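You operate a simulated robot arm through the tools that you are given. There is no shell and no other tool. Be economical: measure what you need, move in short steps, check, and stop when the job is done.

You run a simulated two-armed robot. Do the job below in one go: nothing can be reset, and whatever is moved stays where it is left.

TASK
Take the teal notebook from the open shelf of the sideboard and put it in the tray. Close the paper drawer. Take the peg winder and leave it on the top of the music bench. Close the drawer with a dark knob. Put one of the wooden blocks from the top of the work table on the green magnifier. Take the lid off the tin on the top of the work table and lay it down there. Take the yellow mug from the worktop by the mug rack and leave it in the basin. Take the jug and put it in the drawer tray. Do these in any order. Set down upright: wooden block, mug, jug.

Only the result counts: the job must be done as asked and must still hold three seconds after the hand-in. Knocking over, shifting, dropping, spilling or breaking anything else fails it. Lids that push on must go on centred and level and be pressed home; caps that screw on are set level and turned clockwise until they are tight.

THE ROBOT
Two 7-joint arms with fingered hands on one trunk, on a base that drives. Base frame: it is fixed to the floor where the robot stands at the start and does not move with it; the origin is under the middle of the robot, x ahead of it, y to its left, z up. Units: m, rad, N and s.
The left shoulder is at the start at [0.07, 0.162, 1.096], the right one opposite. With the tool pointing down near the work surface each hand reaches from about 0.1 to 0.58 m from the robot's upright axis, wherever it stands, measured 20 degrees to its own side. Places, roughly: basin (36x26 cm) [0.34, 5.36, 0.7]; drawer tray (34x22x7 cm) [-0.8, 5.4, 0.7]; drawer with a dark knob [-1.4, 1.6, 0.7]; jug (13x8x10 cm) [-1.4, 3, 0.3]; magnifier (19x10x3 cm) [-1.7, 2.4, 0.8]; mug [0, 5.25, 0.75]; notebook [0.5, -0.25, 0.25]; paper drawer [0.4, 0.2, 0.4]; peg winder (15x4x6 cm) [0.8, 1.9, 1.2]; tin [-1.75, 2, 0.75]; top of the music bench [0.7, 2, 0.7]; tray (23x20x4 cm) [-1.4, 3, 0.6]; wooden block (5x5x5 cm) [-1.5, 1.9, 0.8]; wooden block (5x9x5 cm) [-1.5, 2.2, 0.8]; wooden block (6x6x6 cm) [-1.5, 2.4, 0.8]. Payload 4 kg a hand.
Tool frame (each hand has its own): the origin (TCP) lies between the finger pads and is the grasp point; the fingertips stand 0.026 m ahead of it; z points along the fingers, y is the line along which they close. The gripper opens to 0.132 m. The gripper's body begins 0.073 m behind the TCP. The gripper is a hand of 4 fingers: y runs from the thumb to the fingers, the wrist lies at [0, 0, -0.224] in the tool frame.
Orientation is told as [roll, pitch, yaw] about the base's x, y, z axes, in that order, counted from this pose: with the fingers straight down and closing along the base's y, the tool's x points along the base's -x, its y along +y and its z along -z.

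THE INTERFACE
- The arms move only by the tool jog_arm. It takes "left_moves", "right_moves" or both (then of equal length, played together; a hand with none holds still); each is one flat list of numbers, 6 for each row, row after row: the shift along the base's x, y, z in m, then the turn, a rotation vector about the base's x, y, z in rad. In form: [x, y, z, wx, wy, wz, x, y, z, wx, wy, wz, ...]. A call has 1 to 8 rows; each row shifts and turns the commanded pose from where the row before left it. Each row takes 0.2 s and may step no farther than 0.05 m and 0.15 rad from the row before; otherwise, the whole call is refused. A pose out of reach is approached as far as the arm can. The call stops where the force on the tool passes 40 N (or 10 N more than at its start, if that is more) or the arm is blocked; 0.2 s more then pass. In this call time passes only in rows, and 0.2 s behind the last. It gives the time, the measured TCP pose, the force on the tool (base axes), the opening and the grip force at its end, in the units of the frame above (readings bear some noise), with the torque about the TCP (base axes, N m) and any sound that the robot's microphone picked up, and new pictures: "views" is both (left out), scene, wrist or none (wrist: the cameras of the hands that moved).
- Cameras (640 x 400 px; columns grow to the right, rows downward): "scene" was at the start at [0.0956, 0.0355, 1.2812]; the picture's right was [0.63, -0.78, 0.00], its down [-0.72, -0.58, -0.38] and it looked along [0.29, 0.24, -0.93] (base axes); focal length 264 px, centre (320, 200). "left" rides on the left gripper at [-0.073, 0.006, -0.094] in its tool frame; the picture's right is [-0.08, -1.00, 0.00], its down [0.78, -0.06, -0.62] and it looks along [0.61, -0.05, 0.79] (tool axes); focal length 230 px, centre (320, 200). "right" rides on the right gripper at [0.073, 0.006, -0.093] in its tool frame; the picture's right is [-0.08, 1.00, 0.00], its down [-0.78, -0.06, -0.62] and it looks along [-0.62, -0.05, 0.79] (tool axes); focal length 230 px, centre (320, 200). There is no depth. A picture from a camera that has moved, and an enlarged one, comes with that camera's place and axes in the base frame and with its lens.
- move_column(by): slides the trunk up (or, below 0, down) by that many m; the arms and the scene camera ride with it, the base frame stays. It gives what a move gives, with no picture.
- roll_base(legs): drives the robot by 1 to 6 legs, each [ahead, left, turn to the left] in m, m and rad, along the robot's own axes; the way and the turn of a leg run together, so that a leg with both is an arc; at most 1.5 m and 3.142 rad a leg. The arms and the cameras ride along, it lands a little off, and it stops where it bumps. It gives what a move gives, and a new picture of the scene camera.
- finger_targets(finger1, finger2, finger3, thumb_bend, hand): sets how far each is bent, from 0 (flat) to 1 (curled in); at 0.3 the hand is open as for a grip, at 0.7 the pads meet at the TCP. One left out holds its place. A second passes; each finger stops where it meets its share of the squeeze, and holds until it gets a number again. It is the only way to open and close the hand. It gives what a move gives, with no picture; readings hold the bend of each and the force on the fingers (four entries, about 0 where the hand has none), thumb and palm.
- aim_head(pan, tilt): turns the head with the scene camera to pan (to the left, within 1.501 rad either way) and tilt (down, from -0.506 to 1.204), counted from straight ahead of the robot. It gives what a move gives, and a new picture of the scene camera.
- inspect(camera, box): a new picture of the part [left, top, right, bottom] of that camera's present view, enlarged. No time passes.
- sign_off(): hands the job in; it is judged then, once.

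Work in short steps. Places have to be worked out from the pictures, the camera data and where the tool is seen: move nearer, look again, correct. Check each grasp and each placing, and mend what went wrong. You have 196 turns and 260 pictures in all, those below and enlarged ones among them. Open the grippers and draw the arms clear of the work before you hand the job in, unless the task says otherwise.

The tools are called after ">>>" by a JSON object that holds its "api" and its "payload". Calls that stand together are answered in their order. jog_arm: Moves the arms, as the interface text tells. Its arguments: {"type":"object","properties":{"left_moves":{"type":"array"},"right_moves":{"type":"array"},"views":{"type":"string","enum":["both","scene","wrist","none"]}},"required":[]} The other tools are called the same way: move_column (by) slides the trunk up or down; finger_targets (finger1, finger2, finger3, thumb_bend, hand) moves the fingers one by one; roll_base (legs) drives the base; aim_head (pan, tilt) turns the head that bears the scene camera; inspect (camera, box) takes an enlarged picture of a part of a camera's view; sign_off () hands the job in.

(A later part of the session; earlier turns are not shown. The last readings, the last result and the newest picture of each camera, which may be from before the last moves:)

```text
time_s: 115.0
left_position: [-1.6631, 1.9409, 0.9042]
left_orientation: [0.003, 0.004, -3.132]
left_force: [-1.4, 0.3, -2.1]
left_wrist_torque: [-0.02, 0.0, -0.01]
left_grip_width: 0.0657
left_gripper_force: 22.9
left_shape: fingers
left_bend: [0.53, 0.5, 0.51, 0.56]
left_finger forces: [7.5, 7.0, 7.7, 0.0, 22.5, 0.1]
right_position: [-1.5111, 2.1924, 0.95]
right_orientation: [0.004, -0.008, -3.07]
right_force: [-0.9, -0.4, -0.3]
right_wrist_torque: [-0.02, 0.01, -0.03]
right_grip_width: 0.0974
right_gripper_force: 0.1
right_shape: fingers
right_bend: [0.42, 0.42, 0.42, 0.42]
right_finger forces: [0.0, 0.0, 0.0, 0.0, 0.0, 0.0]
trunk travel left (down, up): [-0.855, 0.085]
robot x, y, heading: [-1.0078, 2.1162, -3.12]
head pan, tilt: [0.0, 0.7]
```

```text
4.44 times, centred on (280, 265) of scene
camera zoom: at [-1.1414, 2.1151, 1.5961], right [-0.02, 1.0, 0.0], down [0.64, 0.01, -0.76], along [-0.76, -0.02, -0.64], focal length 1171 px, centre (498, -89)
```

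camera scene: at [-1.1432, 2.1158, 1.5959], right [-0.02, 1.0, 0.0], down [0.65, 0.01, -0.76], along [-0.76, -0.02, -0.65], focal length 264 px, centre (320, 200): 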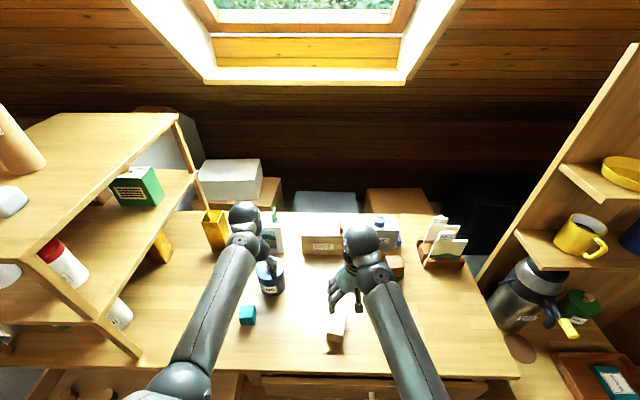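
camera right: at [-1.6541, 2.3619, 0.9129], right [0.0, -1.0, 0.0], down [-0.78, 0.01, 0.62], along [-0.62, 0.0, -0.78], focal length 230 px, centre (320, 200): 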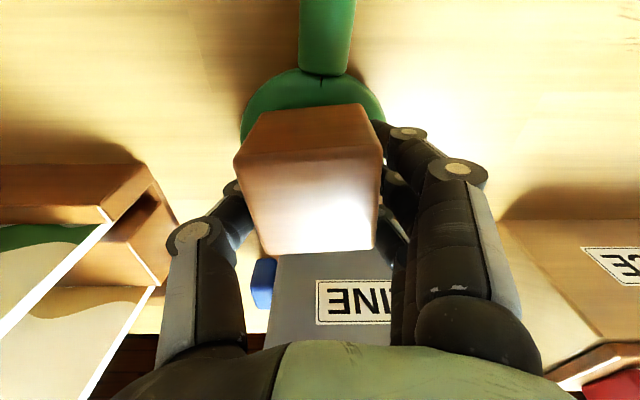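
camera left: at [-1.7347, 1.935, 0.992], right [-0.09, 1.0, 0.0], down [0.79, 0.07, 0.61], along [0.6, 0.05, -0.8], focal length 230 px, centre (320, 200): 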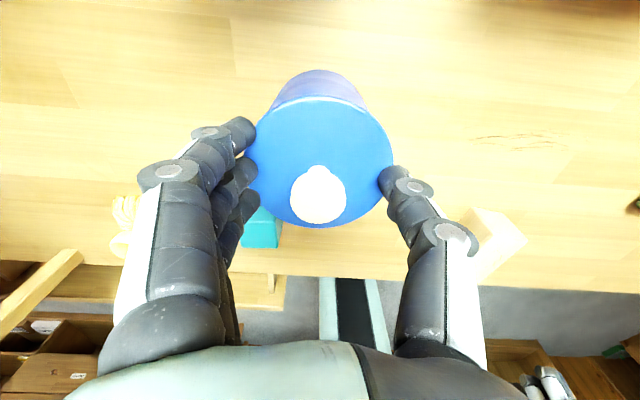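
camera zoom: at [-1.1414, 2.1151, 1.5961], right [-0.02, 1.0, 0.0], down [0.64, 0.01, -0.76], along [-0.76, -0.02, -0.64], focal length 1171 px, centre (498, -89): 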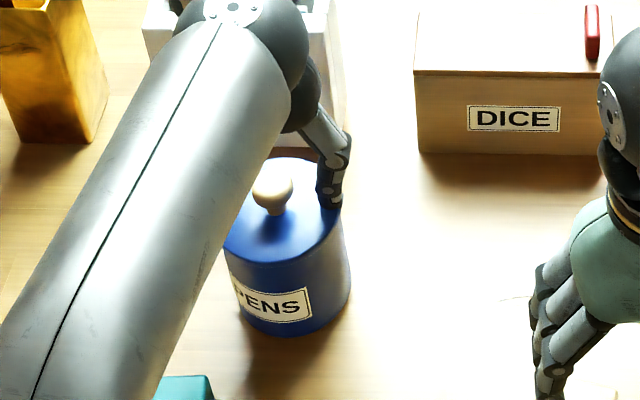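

To be safe I lower back 6 mm, open, raise 15 mm and take the knob itself.

>>> {"api": "jog_arm", "payload": {"left_moves": [0, 0, -0.005, 0, 0, 0], "views": "none"}}

>>> {"api": "finger_targets", "payload": {"hand": "left", "finger1": 0.46, "finger2": 0.46, "finger3": 0.46, "thumb_bend": 0.46}}

>>> {"api": "jog_arm", "payload": {"left_moves": [0, 0, 0.015, 0, 0, 0], "views": "wrist"}}

```text
time_s: 115.3
left_position: [-1.6617, 1.9392, 0.9]
left_orientation: [0.002, 0.005, -3.133]
left_force: [0.4, 0.4, -0.6]
left_wrist_torque: [-0.07, 0.0, 0.02]
left_grip_width: 0.0661
left_gripper_force: 21.9
left_shape: fingers
left_bend: [0.53, 0.5, 0.51, 0.56]
left_finger forces: [7.5, 7.1, 7.8, 0.0, 22.4, 0.0]
right_position: [-1.5107, 2.1931, 0.9502]
right_orientation: [0.005, -0.009, -3.068]
right_force: [-0.1, -0.4, 0.2]
right_wrist_torque: [-0.01, 0.02, -0.01]
right_grip_width: 0.097
right_gripper_force: 0.0
right_shape: fingers
right_bend: [0.42, 0.42, 0.42, 0.42]
right_finger forces: [0.0, 0.1, 0.0, 0.0, 0.1, 0.0]
trunk travel left (down, up): [-0.855, 0.085]
robot x, y, heading: [-1.0055, 2.1201, -3.121]
head pan, tilt: [0.0, 0.7]
```

```text
time_s: 116.3
left_position: [-1.6617, 1.9396, 0.8991]
left_orientation: [0.0, 0.002, -3.134]
left_force: [-0.6, -0.8, 1.9]
left_wrist_torque: [-0.05, 0.0, -0.04]
left_grip_width: 0.0831
left_gripper_force: 0.9
left_shape: fingers
left_bend: [0.46, 0.46, 0.46, 0.46]
left_finger forces: [0.0, 1.8, 0.0, 0.0, 0.0, 0.0]
right_position: [-1.5121, 2.1928, 0.9508]
right_orientation: [0.004, -0.01, -3.068]
right_force: [0.0, -0.4, 0.8]
right_wrist_torque: [0.0, -0.04, 0.03]
right_grip_width: 0.097
right_gripper_force: 0.0
right_shape: fingers
right_bend: [0.42, 0.42, 0.42, 0.42]
right_finger forces: [0.0, 0.1, 0.0, 0.0, 0.1, 0.1]
trunk travel left (down, up): [-0.855, 0.085]
robot x, y, heading: [-1.0051, 2.1242, -3.123]
head pan, tilt: [0.0, 0.7]
```

```text
time_s: 116.8
left_position: [-1.6612, 1.9383, 0.9135]
left_orientation: [0.002, 0.003, -3.136]
left_force: [-0.2, 0.7, 1.0]
left_wrist_torque: [0.01, -0.02, 0.0]
left_grip_width: 0.0829
left_gripper_force: 0.1
left_shape: fingers
left_bend: [0.46, 0.46, 0.46, 0.46]
left_finger forces: [0.0, 0.1, 0.0, 0.0, 0.0, 0.1]
right_position: [-1.5113, 2.1928, 0.95]
right_orientation: [0.003, -0.008, -3.069]
right_force: [0.3, 0.6, 0.1]
right_wrist_torque: [-0.01, 0.01, -0.01]
right_grip_width: 0.097
right_gripper_force: 0.1
right_shape: fingers
right_bend: [0.42, 0.42, 0.42, 0.42]
right_finger forces: [0.0, 0.0, 0.0, 0.0, 0.0, 0.0]
trunk travel left (down, up): [-0.855, 0.085]
robot x, y, heading: [-1.0048, 2.1188, -3.118]
head pan, tilt: [0.0, 0.7]
camera left: at [-1.7355, 1.9333, 1.0073], right [-0.08, 1.0, 0.0], down [0.78, 0.07, 0.62], along [0.62, 0.05, -0.79], focal length 230 px, centre (320, 200)
```

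left: 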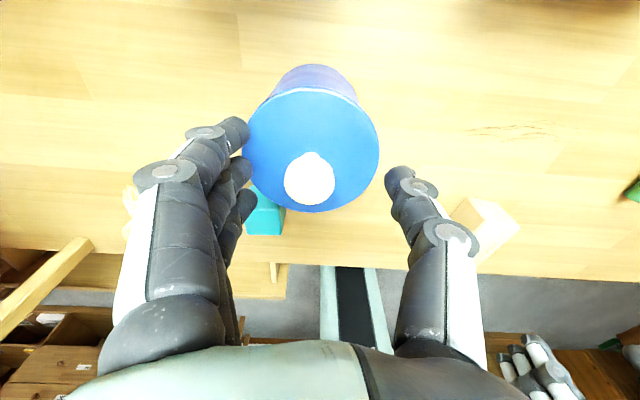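

I shift 6 mm to centre on the knob, lower a bit and close.

>>> {"api": "jog_arm", "payload": {"left_moves": [0, -0.006, -0.005, 0, 0, 0], "views": "none"}}

>>> {"api": "finger_targets", "payload": {"hand": "left", "finger1": 0.74, "finger2": 0.74, "finger3": 0.74, "thumb_bend": 0.7}}

>>> {"api": "inspect", "payload": {"camera": "left", "box": [160, 50, 480, 250]}}

```text
time_s: 117.2
left_position: [-1.6625, 1.9322, 0.9092]
left_orientation: [0.002, 0.004, -3.137]
left_force: [0.7, 0.3, -0.1]
left_wrist_torque: [-0.01, 0.04, -0.03]
left_grip_width: 0.0831
left_gripper_force: 0.0
left_shape: fingers
left_bend: [0.46, 0.46, 0.46, 0.46]
left_finger forces: [0.0, 0.0, 0.0, 0.0, 0.0, 0.0]
right_position: [-1.5113, 2.192, 0.9492]
right_orientation: [0.005, -0.007, -3.068]
right_force: [-0.4, 0.4, 1.1]
right_wrist_torque: [0.01, 0.02, -0.02]
right_grip_width: 0.0973
right_gripper_force: 0.1
right_shape: fingers
right_bend: [0.42, 0.42, 0.42, 0.42]
right_finger forces: [0.0, 0.1, 0.0, 0.0, 0.1, 0.0]
trunk travel left (down, up): [-0.855, 0.085]
robot x, y, heading: [-1.0064, 2.1202, -3.122]
head pan, tilt: [0.0, 0.7]
```

```text
time_s: 118.2
left_position: [-1.662, 1.9328, 0.9079]
left_orientation: [0.002, 0.004, -3.134]
left_force: [-0.6, 1.3, -0.9]
left_wrist_torque: [0.06, 0.01, 0.0]
left_grip_width: 0.0183
left_gripper_force: 11.8
left_shape: fingers
left_bend: [0.74, 0.64, 0.72, 0.66]
left_finger forces: [0.0, 7.9, 3.3, 0.0, 11.4, 0.0]
right_position: [-1.5112, 2.1919, 0.9507]
right_orientation: [0.002, -0.01, -3.068]
right_force: [-0.4, 0.3, -0.2]
right_wrist_torque: [-0.02, 0.0, 0.0]
right_grip_width: 0.0973
right_gripper_force: 0.1
right_shape: fingers
right_bend: [0.42, 0.42, 0.42, 0.42]
right_finger forces: [0.1, 0.1, 0.1, 0.0, 0.1, 0.0]
trunk travel left (down, up): [-0.855, 0.085]
robot x, y, heading: [-1.0063, 2.1187, -3.122]
head pan, tilt: [0.0, 0.7]
```

```text
2.00 times, centred on (320, 150) of left
camera zoom: at [-1.7358, 1.9269, 1.0021], right [-0.09, 1.0, 0.0], down [0.78, 0.07, 0.62], along [0.62, 0.05, -0.79], focal length 460 px, centre (320, 300)
```

zoom: 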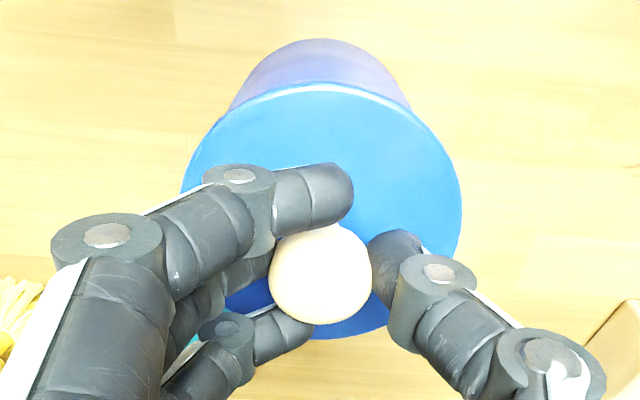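

Knob gripped. I lift slowly and watch.

>>> {"api": "jog_arm", "payload": {"left_moves": [0, 0, 0.01, 0, 0, 0, 0, 0, 0.015, 0, 0, 0, 0, 0, 0.02, 0, 0, 0], "views": "both"}}

```text
time_s: 119.0
left_position: [-1.6622, 1.9335, 0.9539]
left_orientation: [0.002, 0.003, -3.133]
left_force: [0.1, -0.2, -1.0]
left_wrist_torque: [0.01, 0.02, 0.0]
left_grip_width: 0.018
left_gripper_force: 11.0
left_shape: fingers
left_bend: [0.74, 0.64, 0.72, 0.66]
left_finger forces: [0.0, 7.9, 3.2, 0.0, 11.4, 0.0]
right_position: [-1.5108, 2.1926, 0.9504]
right_orientation: [0.003, -0.01, -3.068]
right_force: [0.0, 0.3, 0.7]
right_wrist_torque: [0.01, -0.04, 0.01]
right_grip_width: 0.0972
right_gripper_force: 0.0
right_shape: fingers
right_bend: [0.42, 0.42, 0.42, 0.42]
right_finger forces: [0.0, 0.0, 0.0, 0.1, 0.0, 0.0]
trunk travel left (down, up): [-0.855, 0.085]
robot x, y, heading: [-1.0033, 2.1206, -3.115]
head pan, tilt: [0.0, 0.7]
camera scene: at [-1.141, 2.115, 1.5961], right [-0.02, 1.0, 0.0], down [0.64, 0.01, -0.76], along [-0.76, -0.02, -0.64], focal length 264 px, centre (320, 200)
camera left: at [-1.7357, 1.9272, 1.0482], right [-0.09, 1.0, 0.0], down [0.78, 0.07, 0.62], along [0.62, 0.05, -0.79], focal length 230 px, centre (320, 200)
```

scene: 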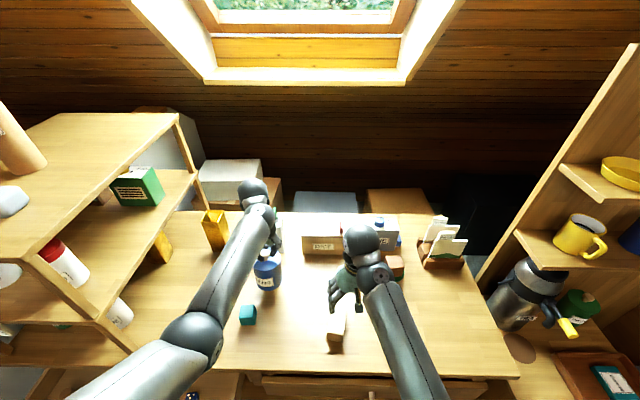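
left: 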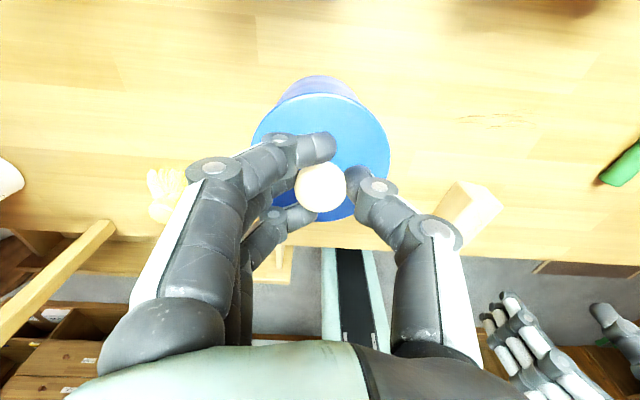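

>>> {"api": "inspect", "payload": {"camera": "scene", "box": [200, 200, 400, 325]}}

```text
3.20 times, centred on (300, 262) of scene
camera zoom: at [-1.141, 2.115, 1.5961], right [-0.02, 1.0, 0.0], down [0.64, 0.01, -0.76], along [-0.76, -0.02, -0.64], focal length 843 px, centre (384, 0)
```

zoom: 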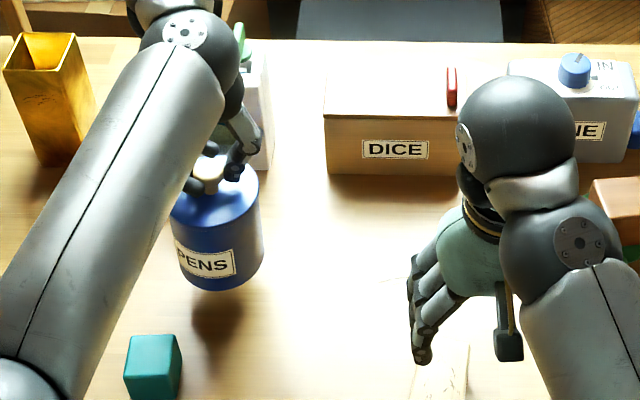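

The whole tin came up – the lid is tight. I set the tin back down and will hold its body with the right hand while the left pulls the knob.

>>> {"api": "jog_arm", "payload": {"left_moves": [0, 0, -0.02, 0, 0, 0, 0, 0, -0.018, 0, 0, 0, 0, 0, -0.007, 0, 0, 0], "right_moves": [0, 0, 0, 0, 0, 0.14, 0, 0.01, 0, 0, 0, 0.14, 0, 0.01, 0, 0, 0, 0.14], "views": "none"}}

>>> {"api": "jog_arm", "payload": {"right_moves": [0, 0.01, 0, 0, 0, 0.14, 0, 0.01, 0, 0, 0, 0.14, 0, 0.01, 0, 0, 0, 0.14], "views": "both"}}

```text
time_s: 119.8
left_position: [-1.6616, 1.9351, 0.9084]
left_orientation: [0.004, 0.005, -3.132]
left_force: [-0.9, 0.2, -0.8]
left_wrist_torque: [0.02, 0.0, -0.03]
left_grip_width: 0.0182
left_gripper_force: 11.3
left_shape: fingers
left_bend: [0.74, 0.64, 0.72, 0.66]
left_finger forces: [0.1, 8.2, 3.4, 0.0, 11.4, 0.0]
right_position: [-1.5109, 2.2143, 0.949]
right_orientation: [0.003, -0.011, -2.644]
right_force: [0.0, -1.2, 0.3]
right_wrist_torque: [-0.01, -0.01, -0.01]
right_grip_width: 0.0972
right_gripper_force: 0.0
right_shape: fingers
right_bend: [0.42, 0.42, 0.42, 0.42]
right_finger forces: [0.0, 0.0, 0.0, 0.1, 0.0, 0.1]
trunk travel left (down, up): [-0.855, 0.085]
robot x, y, heading: [-1.0085, 2.119, -3.119]
head pan, tilt: [0.0, 0.7]
```

```text
time_s: 120.5
left_position: [-1.6613, 1.9337, 0.909]
left_orientation: [0.002, 0.003, -3.134]
left_force: [0.8, 1.0, 2.0]
left_wrist_torque: [0.01, 0.02, 0.0]
left_grip_width: 0.018
left_gripper_force: 11.4
left_shape: fingers
left_bend: [0.74, 0.64, 0.72, 0.66]
left_finger forces: [0.0, 8.1, 3.3, 0.1, 11.5, 0.0]
right_position: [-1.5068, 2.2435, 0.945]
right_orientation: [0.003, -0.011, -2.226]
right_force: [0.2, 0.1, -0.1]
right_wrist_torque: [0.02, -0.02, -0.01]
right_grip_width: 0.0972
right_gripper_force: 0.0
right_shape: fingers
right_bend: [0.42, 0.42, 0.42, 0.42]
right_finger forces: [0.1, 0.1, 0.0, 0.1, 0.0, 0.0]
right hand out of reach, approached as far as the arm can: row 1, 3
trunk travel left (down, up): [-0.855, 0.085]
robot x, y, heading: [-1.0075, 2.1181, -3.117]
head pan, tilt: [0.0, 0.7]
camera scene: at [-1.1406, 2.1147, 1.5962], right [-0.02, 1.0, 0.0], down [0.64, 0.01, -0.76], along [-0.76, -0.02, -0.64], focal length 264 px, centre (320, 200)
camera right: at [-1.4584, 2.2989, 1.0379], right [0.74, -0.67, 0.0], down [-0.52, -0.58, 0.62], along [-0.42, -0.47, -0.78], focal length 230 px, centre (320, 200)
```

scene: 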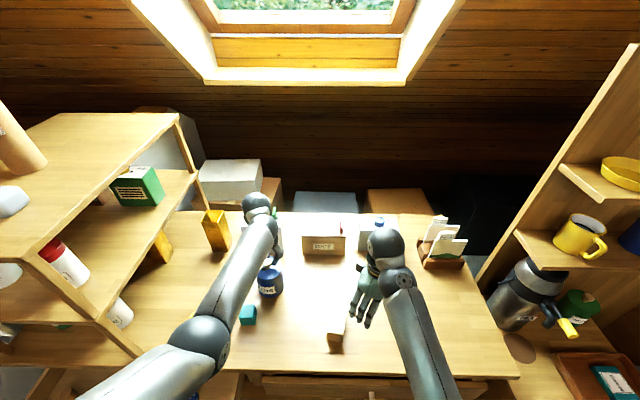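
right: 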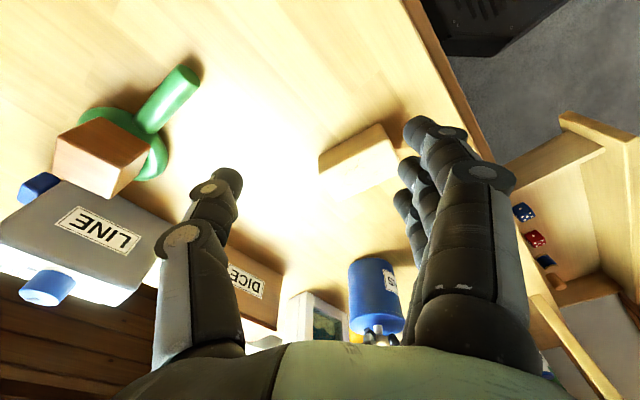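

Cube sits well on the magnifier. I pitch the right hand toward the tin.

>>> {"api": "jog_arm", "payload": {"right_moves": [0, 0, 0, -0.118, 0.0905, 0, 0, 0, 0, -0.118, 0.0905, 0, 0, 0, 0, -0.118, 0.0905, 0, 0, 0, 0, -0.118, 0.0905, 0, 0, 0, 0, -0.118, 0.0905, 0, 0, 0, 0, -0.118, 0.0905, 0, 0, 0, 0, -0.118, 0.0905, 0], "views": "both"}}

```text
time_s: 121.4
left_position: [-1.6618, 1.9353, 0.9094]
left_orientation: [0.004, 0.003, -3.133]
left_force: [1.4, -0.1, 0.9]
left_wrist_torque: [-0.01, -0.03, -0.01]
left_grip_width: 0.0185
left_gripper_force: 11.8
left_shape: fingers
left_bend: [0.74, 0.65, 0.72, 0.66]
left_finger forces: [0.0, 8.1, 3.4, 0.0, 11.6, 0.0]
right_position: [-1.5155, 2.3411, 0.9372]
right_orientation: [-0.134, -0.288, -2.196]
right_force: [-0.1, -0.3, -0.8]
right_wrist_torque: [-0.01, -0.02, 0.03]
right_grip_width: 0.0972
right_gripper_force: 0.0
right_shape: fingers
right_bend: [0.42, 0.42, 0.42, 0.42]
right_finger forces: [0.0, 0.1, 0.1, 0.0, 0.1, 0.1]
right hand out of reach, approached as far as the arm can: row 4
trunk travel left (down, up): [-0.855, 0.085]
robot x, y, heading: [-1.0065, 2.1168, -3.117]
head pan, tilt: [0.0, 0.7]
stopped in row 4 (right hand): the arm was blocked; the commanded pose is now the measured one
camera scene: at [-1.1409, 2.1171, 1.5961], right [-0.02, 1.0, 0.0], down [0.64, 0.01, -0.76], along [-0.76, -0.02, -0.64], focal length 264 px, centre (320, 200)
camera right: at [-1.4444, 2.4078, 1.0055], right [0.74, -0.67, -0.11], down [-0.32, -0.48, 0.82], along [-0.6, -0.57, -0.57], focal length 230 px, centre (320, 200)
```

scene: 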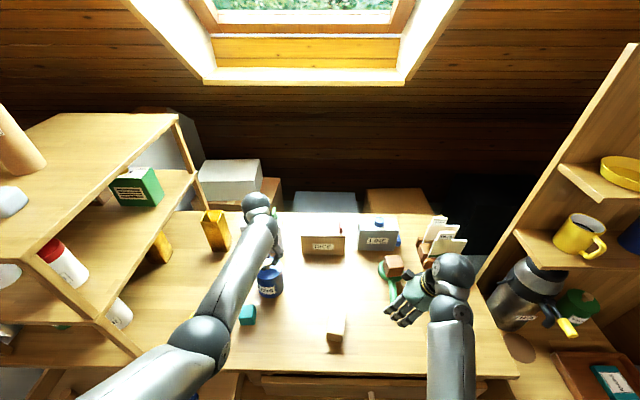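
right: 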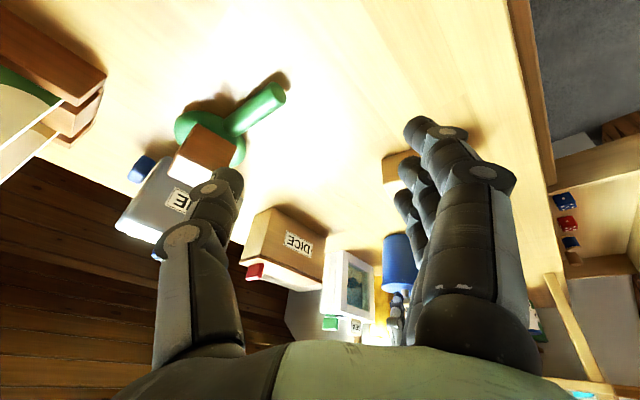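

The right arm can't fold like that from here. Better to close the dark-knob drawer first, then stand square in front of the tin. I release the knob and retract both hands.

>>> {"api": "finger_targets", "payload": {"hand": "left", "finger1": 0.46, "finger2": 0.46, "finger3": 0.46, "thumb_bend": 0.46}}

>>> {"api": "jog_arm", "payload": {"left_moves": [0, 0, 0.03, 0, 0, 0, 0, 0, 0.03, 0, 0, 0, 0.04, 0, 0.01, 0, 0, 0, 0.045, 0, 0, 0, 0, 0, 0.045, 0, 0, 0, 0, 0, 0.045, 0, 0, 0, 0, 0, 0.045, 0, 0, 0, 0, 0, 0.045, 0, 0, 0, 0, 0], "right_moves": [0, -0.01, 0.015, 0.115, -0.088, 0, 0.01, -0.01, 0.015, 0.115, -0.088, 0, 0.02, 0, 0, 0, 0, -0.12, 0.03, 0, 0, 0, 0, -0.12, 0.03, 0, 0, 0, 0, -0.12, 0.02, 0, 0, 0, 0, -0.12, 0.02, 0, 0, 0, 0, -0.12, 0, 0, 0, 0, 0, -0.12], "views": "scene"}}

```text
time_s: 122.4
left_position: [-1.6605, 1.9362, 0.9091]
left_orientation: [0.005, 0.003, -3.136]
left_force: [0.5, 0.5, 0.1]
left_wrist_torque: [-0.02, 0.0, -0.03]
left_grip_width: 0.0831
left_gripper_force: 0.0
left_shape: fingers
left_bend: [0.46, 0.46, 0.46, 0.46]
left_finger forces: [0.0, 0.0, 0.0, 0.0, 0.1, 0.0]
right_position: [-1.5137, 2.3385, 0.9381]
right_orientation: [-0.135, -0.288, -2.195]
right_force: [0.1, -0.1, -0.1]
right_wrist_torque: [0.0, -0.01, 0.0]
right_grip_width: 0.0974
right_gripper_force: 0.0
right_shape: fingers
right_bend: [0.42, 0.42, 0.42, 0.42]
right_finger forces: [0.1, 0.0, 0.0, 0.1, 0.0, 0.0]
trunk travel left (down, up): [-0.855, 0.085]
robot x, y, heading: [-1.0084, 2.1192, -3.12]
head pan, tilt: [0.0, 0.7]
```

```text
time_s: 124.2
left_position: [-1.4379, 1.9391, 0.9287]
left_orientation: [0.002, 0.001, -3.134]
left_force: [-0.5, 0.3, -0.1]
left_wrist_torque: [0.0, 0.01, 0.03]
left_grip_width: 0.0833
left_gripper_force: 0.0
left_shape: fingers
left_bend: [0.46, 0.46, 0.46, 0.46]
left_finger forces: [0.0, 0.1, 0.0, 0.0, 0.1, 0.0]
left hand out of reach, approached as far as the arm can: row 4, 5, 6, 7, 8
right_position: [-1.3513, 2.3284, 0.9364]
right_orientation: [-0.126, -0.001, -2.918]
right_force: [0.3, 0.3, -0.5]
right_wrist_torque: [0.0, 0.0, 0.0]
right_grip_width: 0.0975
right_gripper_force: 0.2
right_shape: fingers
right_bend: [0.42, 0.42, 0.42, 0.42]
right_finger forces: [0.1, 0.0, 0.0, 0.0, 0.0, 0.0]
right hand out of reach, approached as far as the arm can: row 3, 4, 6
trunk travel left (down, up): [-0.855, 0.085]
robot x, y, heading: [-1.0064, 2.1184, -3.122]
head pan, tilt: [0.0, 0.7]
camera scene: at [-1.1389, 2.1143, 1.5963], right [-0.02, 1.0, 0.0], down [0.64, 0.01, -0.77], along [-0.77, -0.02, -0.64], focal length 264 px, centre (320, 200)
```

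scene: 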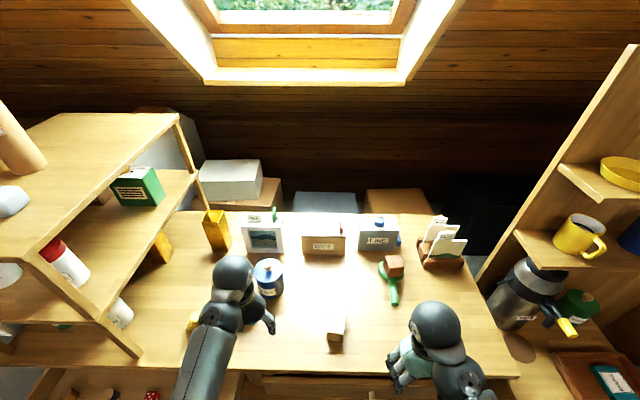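

I back off half a metre and look at the open drawer.

>>> {"api": "roll_base", "payload": {"legs": [[-0.45, 0, 0], [0, 0.25, 0]]}}

>>> {"api": "inspect", "payload": {"camera": "scene", "box": [100, 200, 420, 400]}}

```text
time_s: 128.3
left_position: [-0.9852, 1.6907, 0.9279]
left_orientation: [0.004, 0.001, -3.134]
left_force: [0.8, 0.5, 0.2]
left_wrist_torque: [-0.03, -0.01, 0.0]
left_grip_width: 0.0833
left_gripper_force: 0.0
left_shape: fingers
left_bend: [0.46, 0.46, 0.46, 0.46]
left_finger forces: [0.1, 0.2, 0.0, 0.1, 0.1, 0.0]
right_position: [-0.9009, 2.0819, 0.935]
right_orientation: [-0.121, 0.0, -2.916]
right_force: [-0.2, 0.1, -0.1]
right_wrist_torque: [-0.01, -0.03, 0.02]
right_grip_width: 0.0974
right_gripper_force: 0.1
right_shape: fingers
right_bend: [0.42, 0.42, 0.42, 0.42]
right_finger forces: [0.0, 0.1, 0.0, 0.0, 0.0, 0.0]
trunk travel left (down, up): [-0.855, 0.085]
robot x, y, heading: [-0.552, 1.8697, -3.121]
head pan, tilt: [0.0, 0.7]
camera scene: at [-0.6875, 1.8683, 1.5961], right [-0.02, 1.0, 0.0], down [0.64, 0.01, -0.76], along [-0.76, -0.02, -0.64], focal length 264 px, centre (320, 200)
```

scene: 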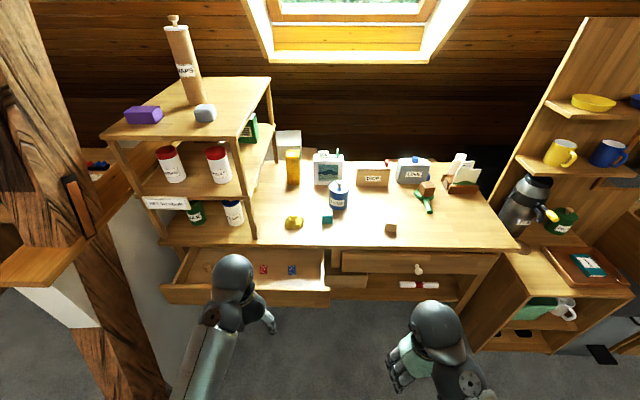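

```text
2.00 times, centred on (260, 300) of scene
camera zoom: at [-0.6875, 1.8683, 1.5961], right [-0.02, 1.0, 0.0], down [0.64, 0.01, -0.76], along [-0.76, -0.02, -0.64], focal length 527 px, centre (440, 0)
```

zoom: 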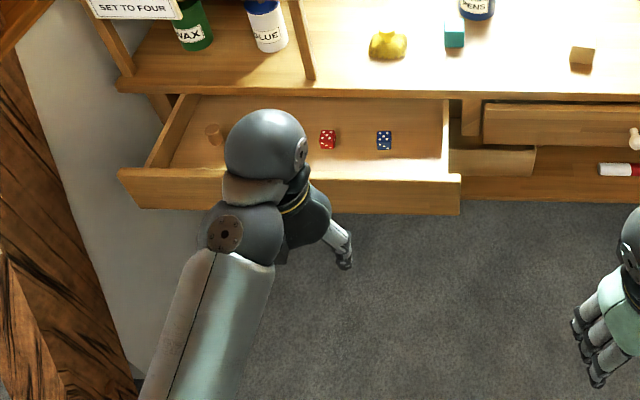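

Drawer front at x≈−1.21, y 1.25–1.885, z≈0.61–0.72. I make a left fist, pitched forward, at z≈0.665 to push at y≈1.68.

>>> {"api": "finger_targets", "payload": {"hand": "left", "finger1": 0.7, "finger2": 0.7, "finger3": 0.7, "thumb_bend": 0.7}}

>>> {"api": "jog_arm", "payload": {"left_moves": [0, 0, -0.045, 0, 0.15, 0, 0, 0, -0.045, 0, 0.15, 0, 0, 0, -0.045, 0, 0.15, 0, 0, 0, -0.045, 0, 0.15, 0, 0, 0, -0.045, 0, 0, 0, 0, 0, -0.038, 0, 0, 0], "views": "scene"}}

```text
time_s: 129.3
left_position: [-0.9857, 1.691, 0.9265]
left_orientation: [0.005, 0.004, -3.133]
left_force: [-0.2, 0.2, 0.0]
left_wrist_torque: [0.03, -0.02, 0.0]
left_grip_width: 0.0146
left_gripper_force: 0.0
left_shape: fingers
left_bend: [0.7, 0.7, 0.7, 0.7]
left_finger forces: [0.1, 0.1, 0.0, 0.1, 0.0, 0.0]
right_position: [-0.9003, 2.0807, 0.9347]
right_orientation: [-0.124, 0.001, -2.914]
right_force: [-0.2, 0.6, -0.6]
right_wrist_torque: [-0.04, 0.02, 0.01]
right_grip_width: 0.0973
right_gripper_force: 0.1
right_shape: fingers
right_bend: [0.42, 0.42, 0.42, 0.42]
right_finger forces: [0.0, 0.0, 0.0, 0.2, 0.1, 0.1]
trunk travel left (down, up): [-0.855, 0.085]
robot x, y, heading: [-0.5534, 1.8693, -3.117]
head pan, tilt: [0.0, 0.7]
```

```text
time_s: 130.8
left_position: [-0.9852, 1.69, 0.6639]
left_orientation: [-0.005, -0.597, -3.132]
left_force: [-0.4, 0.8, -0.6]
left_wrist_torque: [0.03, -0.01, -0.02]
left_grip_width: 0.0147
left_gripper_force: 0.0
left_shape: fingers
left_bend: [0.7, 0.7, 0.7, 0.7]
left_finger forces: [0.0, 0.1, 0.0, 0.0, 0.1, 0.0]
right_position: [-0.8992, 2.0815, 0.9356]
right_orientation: [-0.123, 0.0, -2.915]
right_force: [0.0, 0.2, 0.2]
right_wrist_torque: [0.01, 0.0, 0.0]
right_grip_width: 0.0975
right_gripper_force: 0.1
right_shape: fingers
right_bend: [0.42, 0.42, 0.42, 0.42]
right_finger forces: [0.0, 0.0, 0.0, 0.0, 0.0, 0.0]
trunk travel left (down, up): [-0.855, 0.085]
robot x, y, heading: [-0.5547, 1.8725, -3.114]
head pan, tilt: [0.0, 0.7]
camera scene: at [-0.6881, 1.8675, 1.5961], right [-0.02, 1.0, 0.0], down [0.64, 0.01, -0.76], along [-0.76, -0.02, -0.64], focal length 264 px, centre (320, 200)
```

scene: 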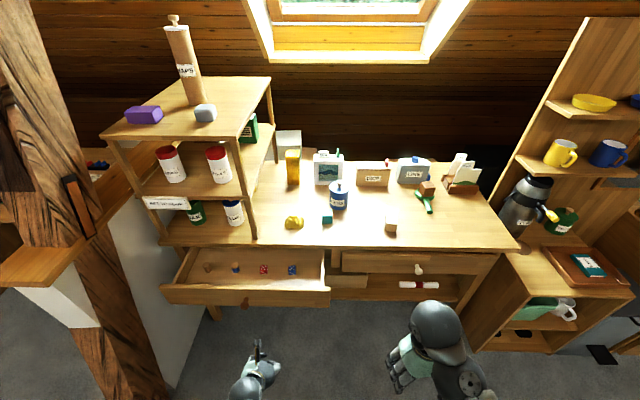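

I drive forward to push the drawer shut.

>>> {"api": "roll_base", "payload": {"legs": [[0.3, 0, 0], [0.12, 0, 0]]}}

```text
time_s: 133.4
left_position: [-1.3365, 1.6787, 0.6503]
left_orientation: [0.002, -0.559, -3.129]
left_force: [22.6, -4.2, 7.1]
left_wrist_torque: [-0.03, 0.14, 0.16]
left_grip_width: 0.0116
left_gripper_force: 10.9
left_shape: fingers
left_bend: [0.73, 0.7, 0.7, 0.7]
left_finger forces: [22.6, 0.0, 0.0, 0.0, 0.1, 0.0]
right_position: [-1.2662, 2.0728, 0.9344]
right_orientation: [-0.124, 0.003, -2.915]
right_force: [-0.9, -0.3, 0.0]
right_wrist_torque: [-0.01, -0.04, -0.02]
right_grip_width: 0.0972
right_gripper_force: 0.2
right_shape: fingers
right_bend: [0.42, 0.42, 0.42, 0.42]
right_finger forces: [0.1, 0.0, 0.0, 0.0, 0.0, 0.0]
trunk travel left (down, up): [-0.855, 0.085]
robot x, y, heading: [-0.9178, 1.8627, -3.119]
head pan, tilt: [0.0, 0.7]
stopped in leg 2: the force on the tool passed its limit (the readings are from after the stop); the commanded pose is now the measured one
camera scene: at [-1.0573, 1.8597, 1.5959], right [-0.02, 1.0, 0.0], down [0.65, 0.01, -0.76], along [-0.76, -0.02, -0.65], focal length 264 px, centre (320, 200)
```

scene: 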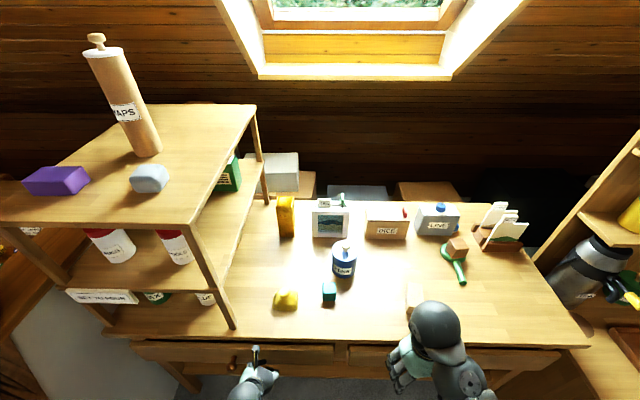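

Force stop; I back off slightly and compare the two drawer fronts.

>>> {"api": "roll_base", "payload": {"legs": [[-0.3, 0, 0]]}}

>>> {"api": "inspect", "payload": {"camera": "scene", "box": [140, 200, 460, 400]}}

```text
time_s: 135.5
left_position: [-1.045, 1.6863, 0.6558]
left_orientation: [-0.002, -0.573, -3.13]
left_force: [0.4, -0.9, 0.1]
left_wrist_torque: [0.02, 0.01, 0.02]
left_grip_width: 0.014
left_gripper_force: 0.1
left_shape: fingers
left_bend: [0.7, 0.7, 0.7, 0.7]
left_finger forces: [0.0, 0.0, 0.1, 0.0, 0.0, 0.0]
right_position: [-0.9678, 2.0799, 0.9362]
right_orientation: [-0.123, 0.0, -2.916]
right_force: [-0.1, 0.1, -0.2]
right_wrist_torque: [0.01, -0.02, 0.01]
right_grip_width: 0.0974
right_gripper_force: 0.1
right_shape: fingers
right_bend: [0.42, 0.42, 0.42, 0.42]
right_finger forces: [0.0, 0.0, 0.0, 0.1, 0.0, 0.0]
trunk travel left (down, up): [-0.855, 0.085]
robot x, y, heading: [-0.6232, 1.8694, -3.119]
head pan, tilt: [0.0, 0.7]
camera scene: at [-0.7572, 1.8655, 1.5961], right [-0.02, 1.0, 0.0], down [0.64, 0.01, -0.76], along [-0.76, -0.02, -0.64], focal length 264 px, centre (320, 200)
```

scene: 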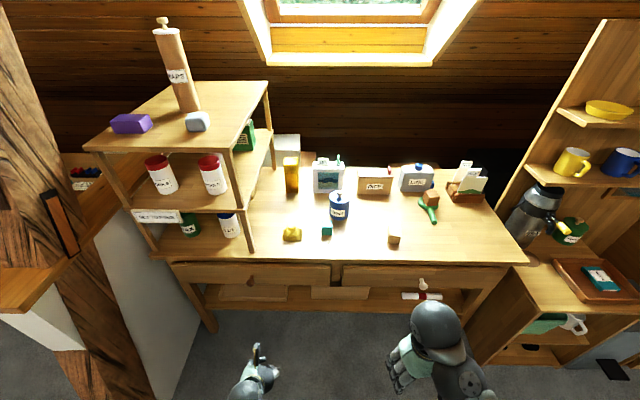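

```text
2.00 times, centred on (300, 300) of scene
camera zoom: at [-0.7572, 1.8655, 1.5961], right [-0.02, 1.0, 0.0], down [0.64, 0.01, -0.76], along [-0.76, -0.02, -0.64], focal length 527 px, centre (360, 0)
```

zoom: 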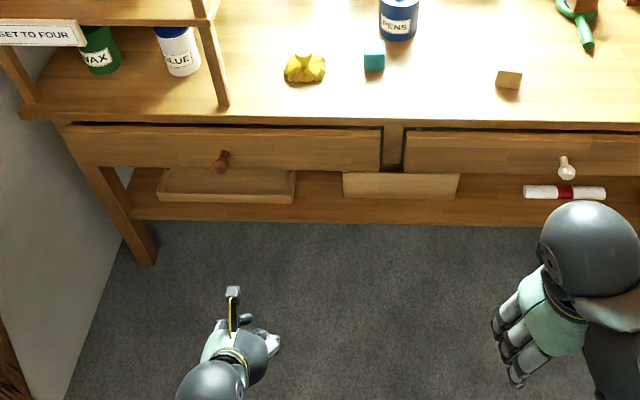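

Drawer closed flush. Now the tin with two hands: I prepare the right hand, pitched forward ~−0.95, wide open, to hold the tin body.

>>> {"api": "finger_targets", "payload": {"hand": "right", "finger1": 0.32, "finger2": 0.32, "finger3": 0.32, "thumb_bend": 0.32}}

>>> {"api": "jog_arm", "payload": {"right_moves": [-0.01, -0.01, 0, -0.12, 0, 0, -0.02, -0.012, -0.005, -0.0304, 0.132, 0, -0.02, -0.012, -0.005, -0.0304, 0.132, 0, -0.02, -0.012, -0.005, -0.0304, 0.132, 0, -0.02, -0.012, -0.005, -0.0304, 0.132, 0, -0.02, -0.012, -0.005, -0.0304, 0.132, 0, -0.02, -0.012, -0.005, -0.0304, 0.132, 0, -0.02, -0.012, -0.005, -0.0304, 0.132, 0], "views": "none"}}

>>> {"api": "jog_arm", "payload": {"left_moves": [0, 0, 0.045, 0, -0.145, 0, 0, 0, 0.045, 0, -0.145, 0, 0, 0, 0.045, 0, -0.145, 0, 0, 0, 0.045, 0, -0.14, 0, 0, 0, 0.045, 0, 0, 0, 0, 0, 0.045, 0, 0, 0], "views": "scene"}}

```text
time_s: 136.5
left_position: [-1.0453, 1.6857, 0.6563]
left_orientation: [-0.002, -0.572, -3.129]
left_force: [-0.7, 0.0, 0.6]
left_wrist_torque: [0.01, 0.0, 0.01]
left_grip_width: 0.0142
left_gripper_force: 0.0
left_shape: fingers
left_bend: [0.7, 0.7, 0.7, 0.7]
left_finger forces: [0.0, 0.1, 0.1, 0.0, 0.1, 0.1]
right_position: [-0.9674, 2.0802, 0.9352]
right_orientation: [-0.124, 0.0, -2.916]
right_force: [-0.1, -0.3, 0.2]
right_wrist_torque: [0.01, 0.0, -0.02]
right_grip_width: 0.1293
right_gripper_force: 0.0
right_shape: fingers
right_bend: [0.32, 0.32, 0.32, 0.32]
right_finger forces: [0.1, 0.0, 0.0, 0.0, 0.0, 0.0]
trunk travel left (down, up): [-0.855, 0.085]
robot x, y, heading: [-0.6232, 1.8688, -3.123]
head pan, tilt: [0.0, 0.7]
```

```text
time_s: 138.3
left_position: [-1.0445, 1.6846, 0.656]
left_orientation: [-0.001, -0.572, -3.128]
left_force: [0.6, -0.3, -0.2]
left_wrist_torque: [0.02, -0.03, 0.03]
left_grip_width: 0.014
left_gripper_force: 0.0
left_shape: fingers
left_bend: [0.7, 0.7, 0.7, 0.7]
left_finger forces: [0.1, 0.0, 0.0, 0.1, 0.1, 0.0]
right_position: [-1.1161, 1.9857, 0.9]
right_orientation: [-0.003, -0.975, -2.919]
right_force: [-1.0, 0.4, 0.1]
right_wrist_torque: [0.0, 0.0, 0.03]
right_grip_width: 0.1293
right_gripper_force: 0.0
right_shape: fingers
right_bend: [0.32, 0.32, 0.32, 0.32]
right_finger forces: [0.2, 0.0, 0.1, 0.0, 0.0, 0.0]
trunk travel left (down, up): [-0.855, 0.085]
robot x, y, heading: [-0.6218, 1.8693, -3.123]
head pan, tilt: [0.0, 0.7]
```

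```text
time_s: 139.7
left_position: [-1.0475, 1.6893, 0.9235]
left_orientation: [0.003, 0.002, -3.131]
left_force: [-0.2, 0.3, 0.8]
left_wrist_torque: [0.0, 0.01, 0.01]
left_grip_width: 0.0141
left_gripper_force: 0.0
left_shape: fingers
left_bend: [0.7, 0.7, 0.7, 0.7]
left_finger forces: [0.1, 0.0, 0.0, 0.1, 0.0, 0.0]
left hand out of reach, approached as far as the arm can: row 6
right_position: [-1.1155, 1.9863, 0.8997]
right_orientation: [-0.002, -0.975, -2.923]
right_force: [-0.2, -1.0, -0.4]
right_wrist_torque: [-0.02, 0.01, 0.0]
right_grip_width: 0.1296
right_gripper_force: 0.0
right_shape: fingers
right_bend: [0.32, 0.32, 0.32, 0.32]
right_finger forces: [0.1, 0.0, 0.0, 0.1, 0.0, 0.1]
trunk travel left (down, up): [-0.855, 0.085]
robot x, y, heading: [-0.6215, 1.8669, -3.12]
head pan, tilt: [0.0, 0.7]
camera scene: at [-0.7555, 1.8673, 1.5962], right [-0.02, 1.0, 0.0], down [0.64, 0.01, -0.77], along [-0.77, -0.02, -0.64], focal length 264 px, centre (320, 200)
```

scene: 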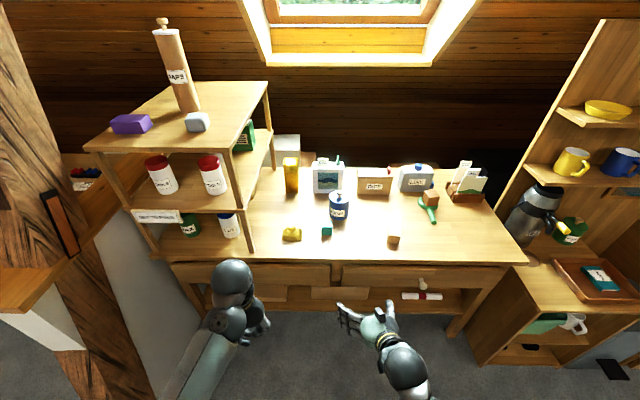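

I shift the left hand inward away from the shelf posts and drive 0.38 m ahead.

>>> {"api": "jog_arm", "payload": {"left_moves": [0, 0.045, 0, 0, 0, 0, 0, 0.045, 0, 0, 0, 0], "views": "none"}}

>>> {"api": "roll_base", "payload": {"legs": [[0.36, 0, 0]]}}

>>> {"api": "jog_arm", "payload": {"right_moves": [0, 0, 0, 0, 0, 0], "views": "wrist"}}

```text
time_s: 140.3
left_position: [-1.046, 1.7808, 0.9208]
left_orientation: [0.007, 0.0, -3.13]
left_force: [-0.3, 0.6, -1.6]
left_wrist_torque: [-0.02, 0.01, 0.03]
left_grip_width: 0.0143
left_gripper_force: 0.1
left_shape: fingers
left_bend: [0.7, 0.7, 0.7, 0.7]
left_finger forces: [0.0, 0.1, 0.1, 0.0, 0.0, 0.1]
right_position: [-1.1165, 1.9866, 0.9009]
right_orientation: [0.001, -0.972, -2.924]
right_force: [-0.2, 0.3, 0.2]
right_wrist_torque: [0.0, 0.01, 0.02]
right_grip_width: 0.1294
right_gripper_force: 0.0
right_shape: fingers
right_bend: [0.32, 0.32, 0.32, 0.32]
right_finger forces: [0.1, 0.0, 0.0, 0.0, 0.0, 0.0]
trunk travel left (down, up): [-0.855, 0.085]
robot x, y, heading: [-0.6213, 1.8702, -3.117]
head pan, tilt: [0.0, 0.7]
```

```text
time_s: 142.6
left_position: [-1.4043, 1.7699, 0.9233]
left_orientation: [0.005, 0.004, -3.128]
left_force: [-0.5, 0.7, -0.7]
left_wrist_torque: [0.02, 0.02, 0.04]
left_grip_width: 0.0141
left_gripper_force: 0.0
left_shape: fingers
left_bend: [0.7, 0.7, 0.7, 0.7]
left_finger forces: [0.1, 0.0, 0.0, 0.0, 0.0, 0.1]
right_position: [-1.4763, 1.9753, 0.9008]
right_orientation: [-0.004, -0.973, -2.916]
right_force: [0.9, -0.1, 0.3]
right_wrist_torque: [-0.01, 0.02, 0.06]
right_grip_width: 0.1297
right_gripper_force: 0.0
right_shape: fingers
right_bend: [0.32, 0.32, 0.32, 0.32]
right_finger forces: [0.1, 0.1, 0.1, 0.1, 0.0, 0.1]
trunk travel left (down, up): [-0.855, 0.085]
robot x, y, heading: [-0.9822, 1.8641, -3.12]
head pan, tilt: [0.0, 0.7]
camera scene: at [-1.1155, 1.8572, 1.5962], right [-0.02, 1.0, 0.0], down [0.64, 0.02, -0.77], along [-0.77, -0.02, -0.64], focal length 264 px, centre (320, 200)
```

scene: 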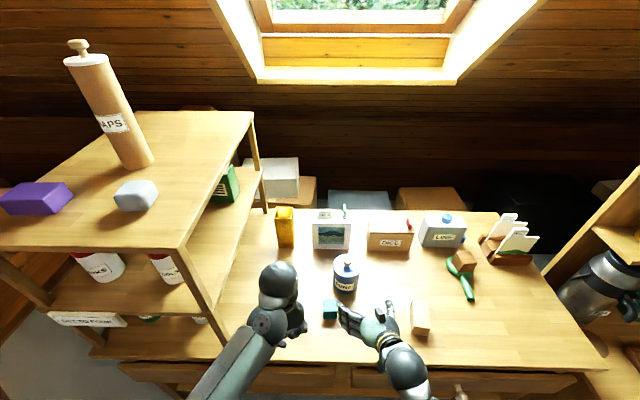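

```text
time_s: 143.0
left_position: [-1.4043, 1.7698, 0.9211]
left_orientation: [0.005, 0.003, -3.128]
left_force: [-0.7, 0.9, 0.2]
left_wrist_torque: [0.0, 0.01, -0.01]
left_grip_width: 0.014
left_gripper_force: 0.0
left_shape: fingers
left_bend: [0.7, 0.7, 0.7, 0.7]
left_finger forces: [0.1, 0.0, 0.0, 0.1, 0.1, 0.0]
right_position: [-1.4753, 1.9766, 0.9021]
right_orientation: [-0.004, -0.973, -2.917]
right_force: [-0.4, -0.1, -0.3]
right_wrist_torque: [-0.01, -0.01, 0.0]
right_grip_width: 0.1293
right_gripper_force: 0.0
right_shape: fingers
right_bend: [0.32, 0.32, 0.32, 0.32]
right_finger forces: [0.1, 0.0, 0.0, 0.0, 0.1, 0.1]
trunk travel left (down, up): [-0.855, 0.085]
robot x, y, heading: [-0.9813, 1.8612, -3.12]
head pan, tilt: [0.0, 0.7]
camera right: at [-1.3589, 1.9965, 0.8935], right [0.18, -0.98, 0.06], down [0.05, 0.07, 1.0], along [-0.98, -0.17, 0.07], focal length 230 px, centre (320, 200)
```

right: 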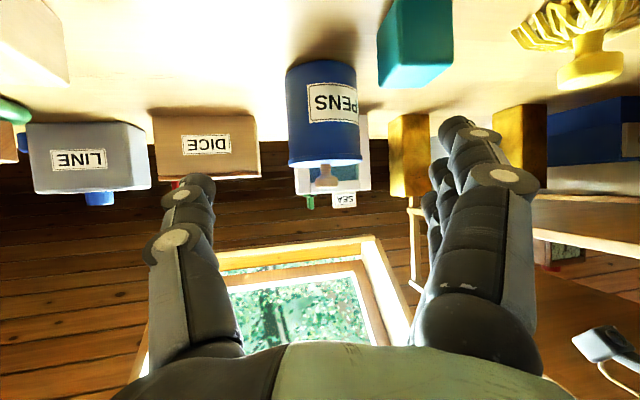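

Tin is centred in the right hand's line (diameter ≈9.2 cm). I advance above/around it at z 0.90.

>>> {"api": "jog_arm", "payload": {"right_moves": [-0.045, -0.01, 0, 0, 0, 0, -0.045, -0.01, 0, 0, 0, 0, -0.045, -0.01, 0, 0, 0, 0, -0.045, -0.01, 0, 0, 0, 0], "views": "both"}}

```text
time_s: 144.0
left_position: [-1.4074, 1.769, 0.9206]
left_orientation: [0.005, 0.006, -3.128]
left_force: [0.2, 0.0, -0.1]
left_wrist_torque: [-0.02, -0.03, 0.03]
left_grip_width: 0.0141
left_gripper_force: 0.1
left_shape: fingers
left_bend: [0.7, 0.7, 0.7, 0.7]
left_finger forces: [0.1, 0.0, 0.0, 0.0, 0.0, 0.1]
right_position: [-1.6557, 1.9334, 0.8965]
right_orientation: [-0.002, -0.97, -2.916]
right_force: [0.3, 0.0, 0.4]
right_wrist_torque: [-0.02, -0.04, 0.01]
right_grip_width: 0.1293
right_gripper_force: 0.0
right_shape: fingers
right_bend: [0.32, 0.32, 0.32, 0.32]
right_finger forces: [0.1, 0.1, 0.0, 0.1, 0.0, 0.1]
trunk travel left (down, up): [-0.855, 0.085]
robot x, y, heading: [-0.9822, 1.862, -3.124]
head pan, tilt: [0.0, 0.7]
camera scene: at [-1.1195, 1.8564, 1.5958], right [-0.02, 1.0, 0.0], down [0.65, 0.02, -0.76], along [-0.76, -0.02, -0.65], focal length 264 px, centre (320, 200)
camera right: at [-1.5401, 1.955, 0.8902], right [0.18, -0.98, 0.06], down [0.05, 0.07, 1.0], along [-0.98, -0.17, 0.06], focal length 230 px, centre (320, 200)
```

scene: 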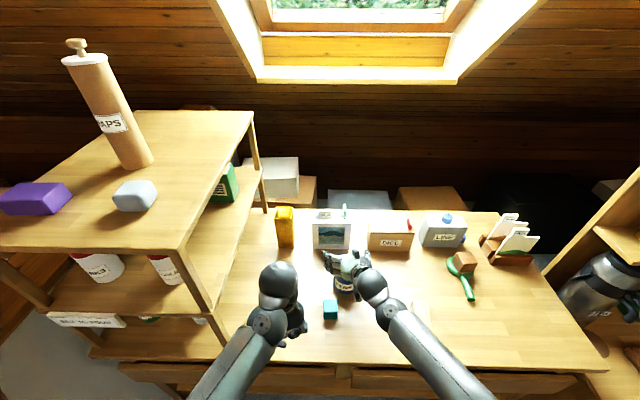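
right: 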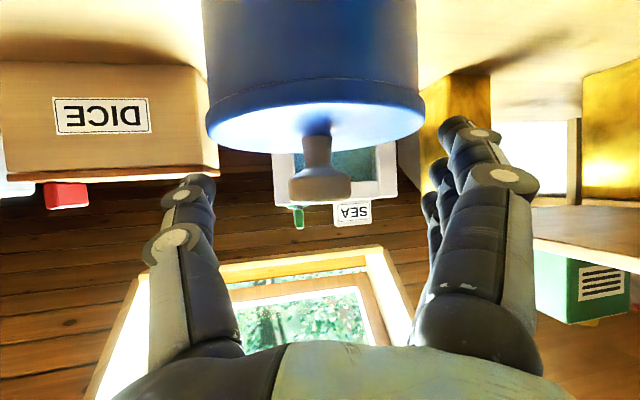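

Clear view of the lid's rim and knob. I lower the right hand to the tin's body.

>>> {"api": "jog_arm", "payload": {"right_moves": [0, 0.002, -0.04, 0, 0, 0, 0, 0, -0.03, 0, 0, 0, 0, 0, -0.016, 0, 0, 0], "views": "wrist"}}

```text
time_s: 144.8
left_position: [-1.4053, 1.7694, 0.922]
left_orientation: [0.005, 0.001, -3.129]
left_force: [-0.8, -0.1, -0.4]
left_wrist_torque: [-0.03, 0.04, 0.03]
left_grip_width: 0.0139
left_gripper_force: 0.1
left_shape: fingers
left_bend: [0.7, 0.7, 0.7, 0.7]
left_finger forces: [0.0, 0.0, 0.0, 0.0, 0.1, 0.0]
right_position: [-1.6558, 1.9392, 0.8125]
right_orientation: [-0.002, -0.973, -2.918]
right_force: [-0.2, -0.2, 0.6]
right_wrist_torque: [-0.01, -0.01, 0.04]
right_grip_width: 0.1292
right_gripper_force: 0.4
right_shape: fingers
right_bend: [0.32, 0.32, 0.32, 0.32]
right_finger forces: [0.1, 0.1, 0.7, 0.0, 0.1, 0.0]
trunk travel left (down, up): [-0.855, 0.085]
robot x, y, heading: [-0.9816, 1.8601, -3.119]
head pan, tilt: [0.0, 0.7]
camera right: at [-1.5397, 1.9594, 0.8053], right [0.18, -0.98, 0.06], down [0.05, 0.07, 1.0], along [-0.98, -0.17, 0.07], focal length 230 px, centre (320, 200)
```

right: 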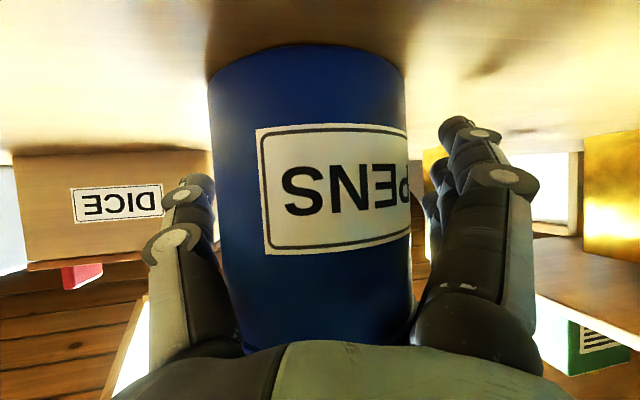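

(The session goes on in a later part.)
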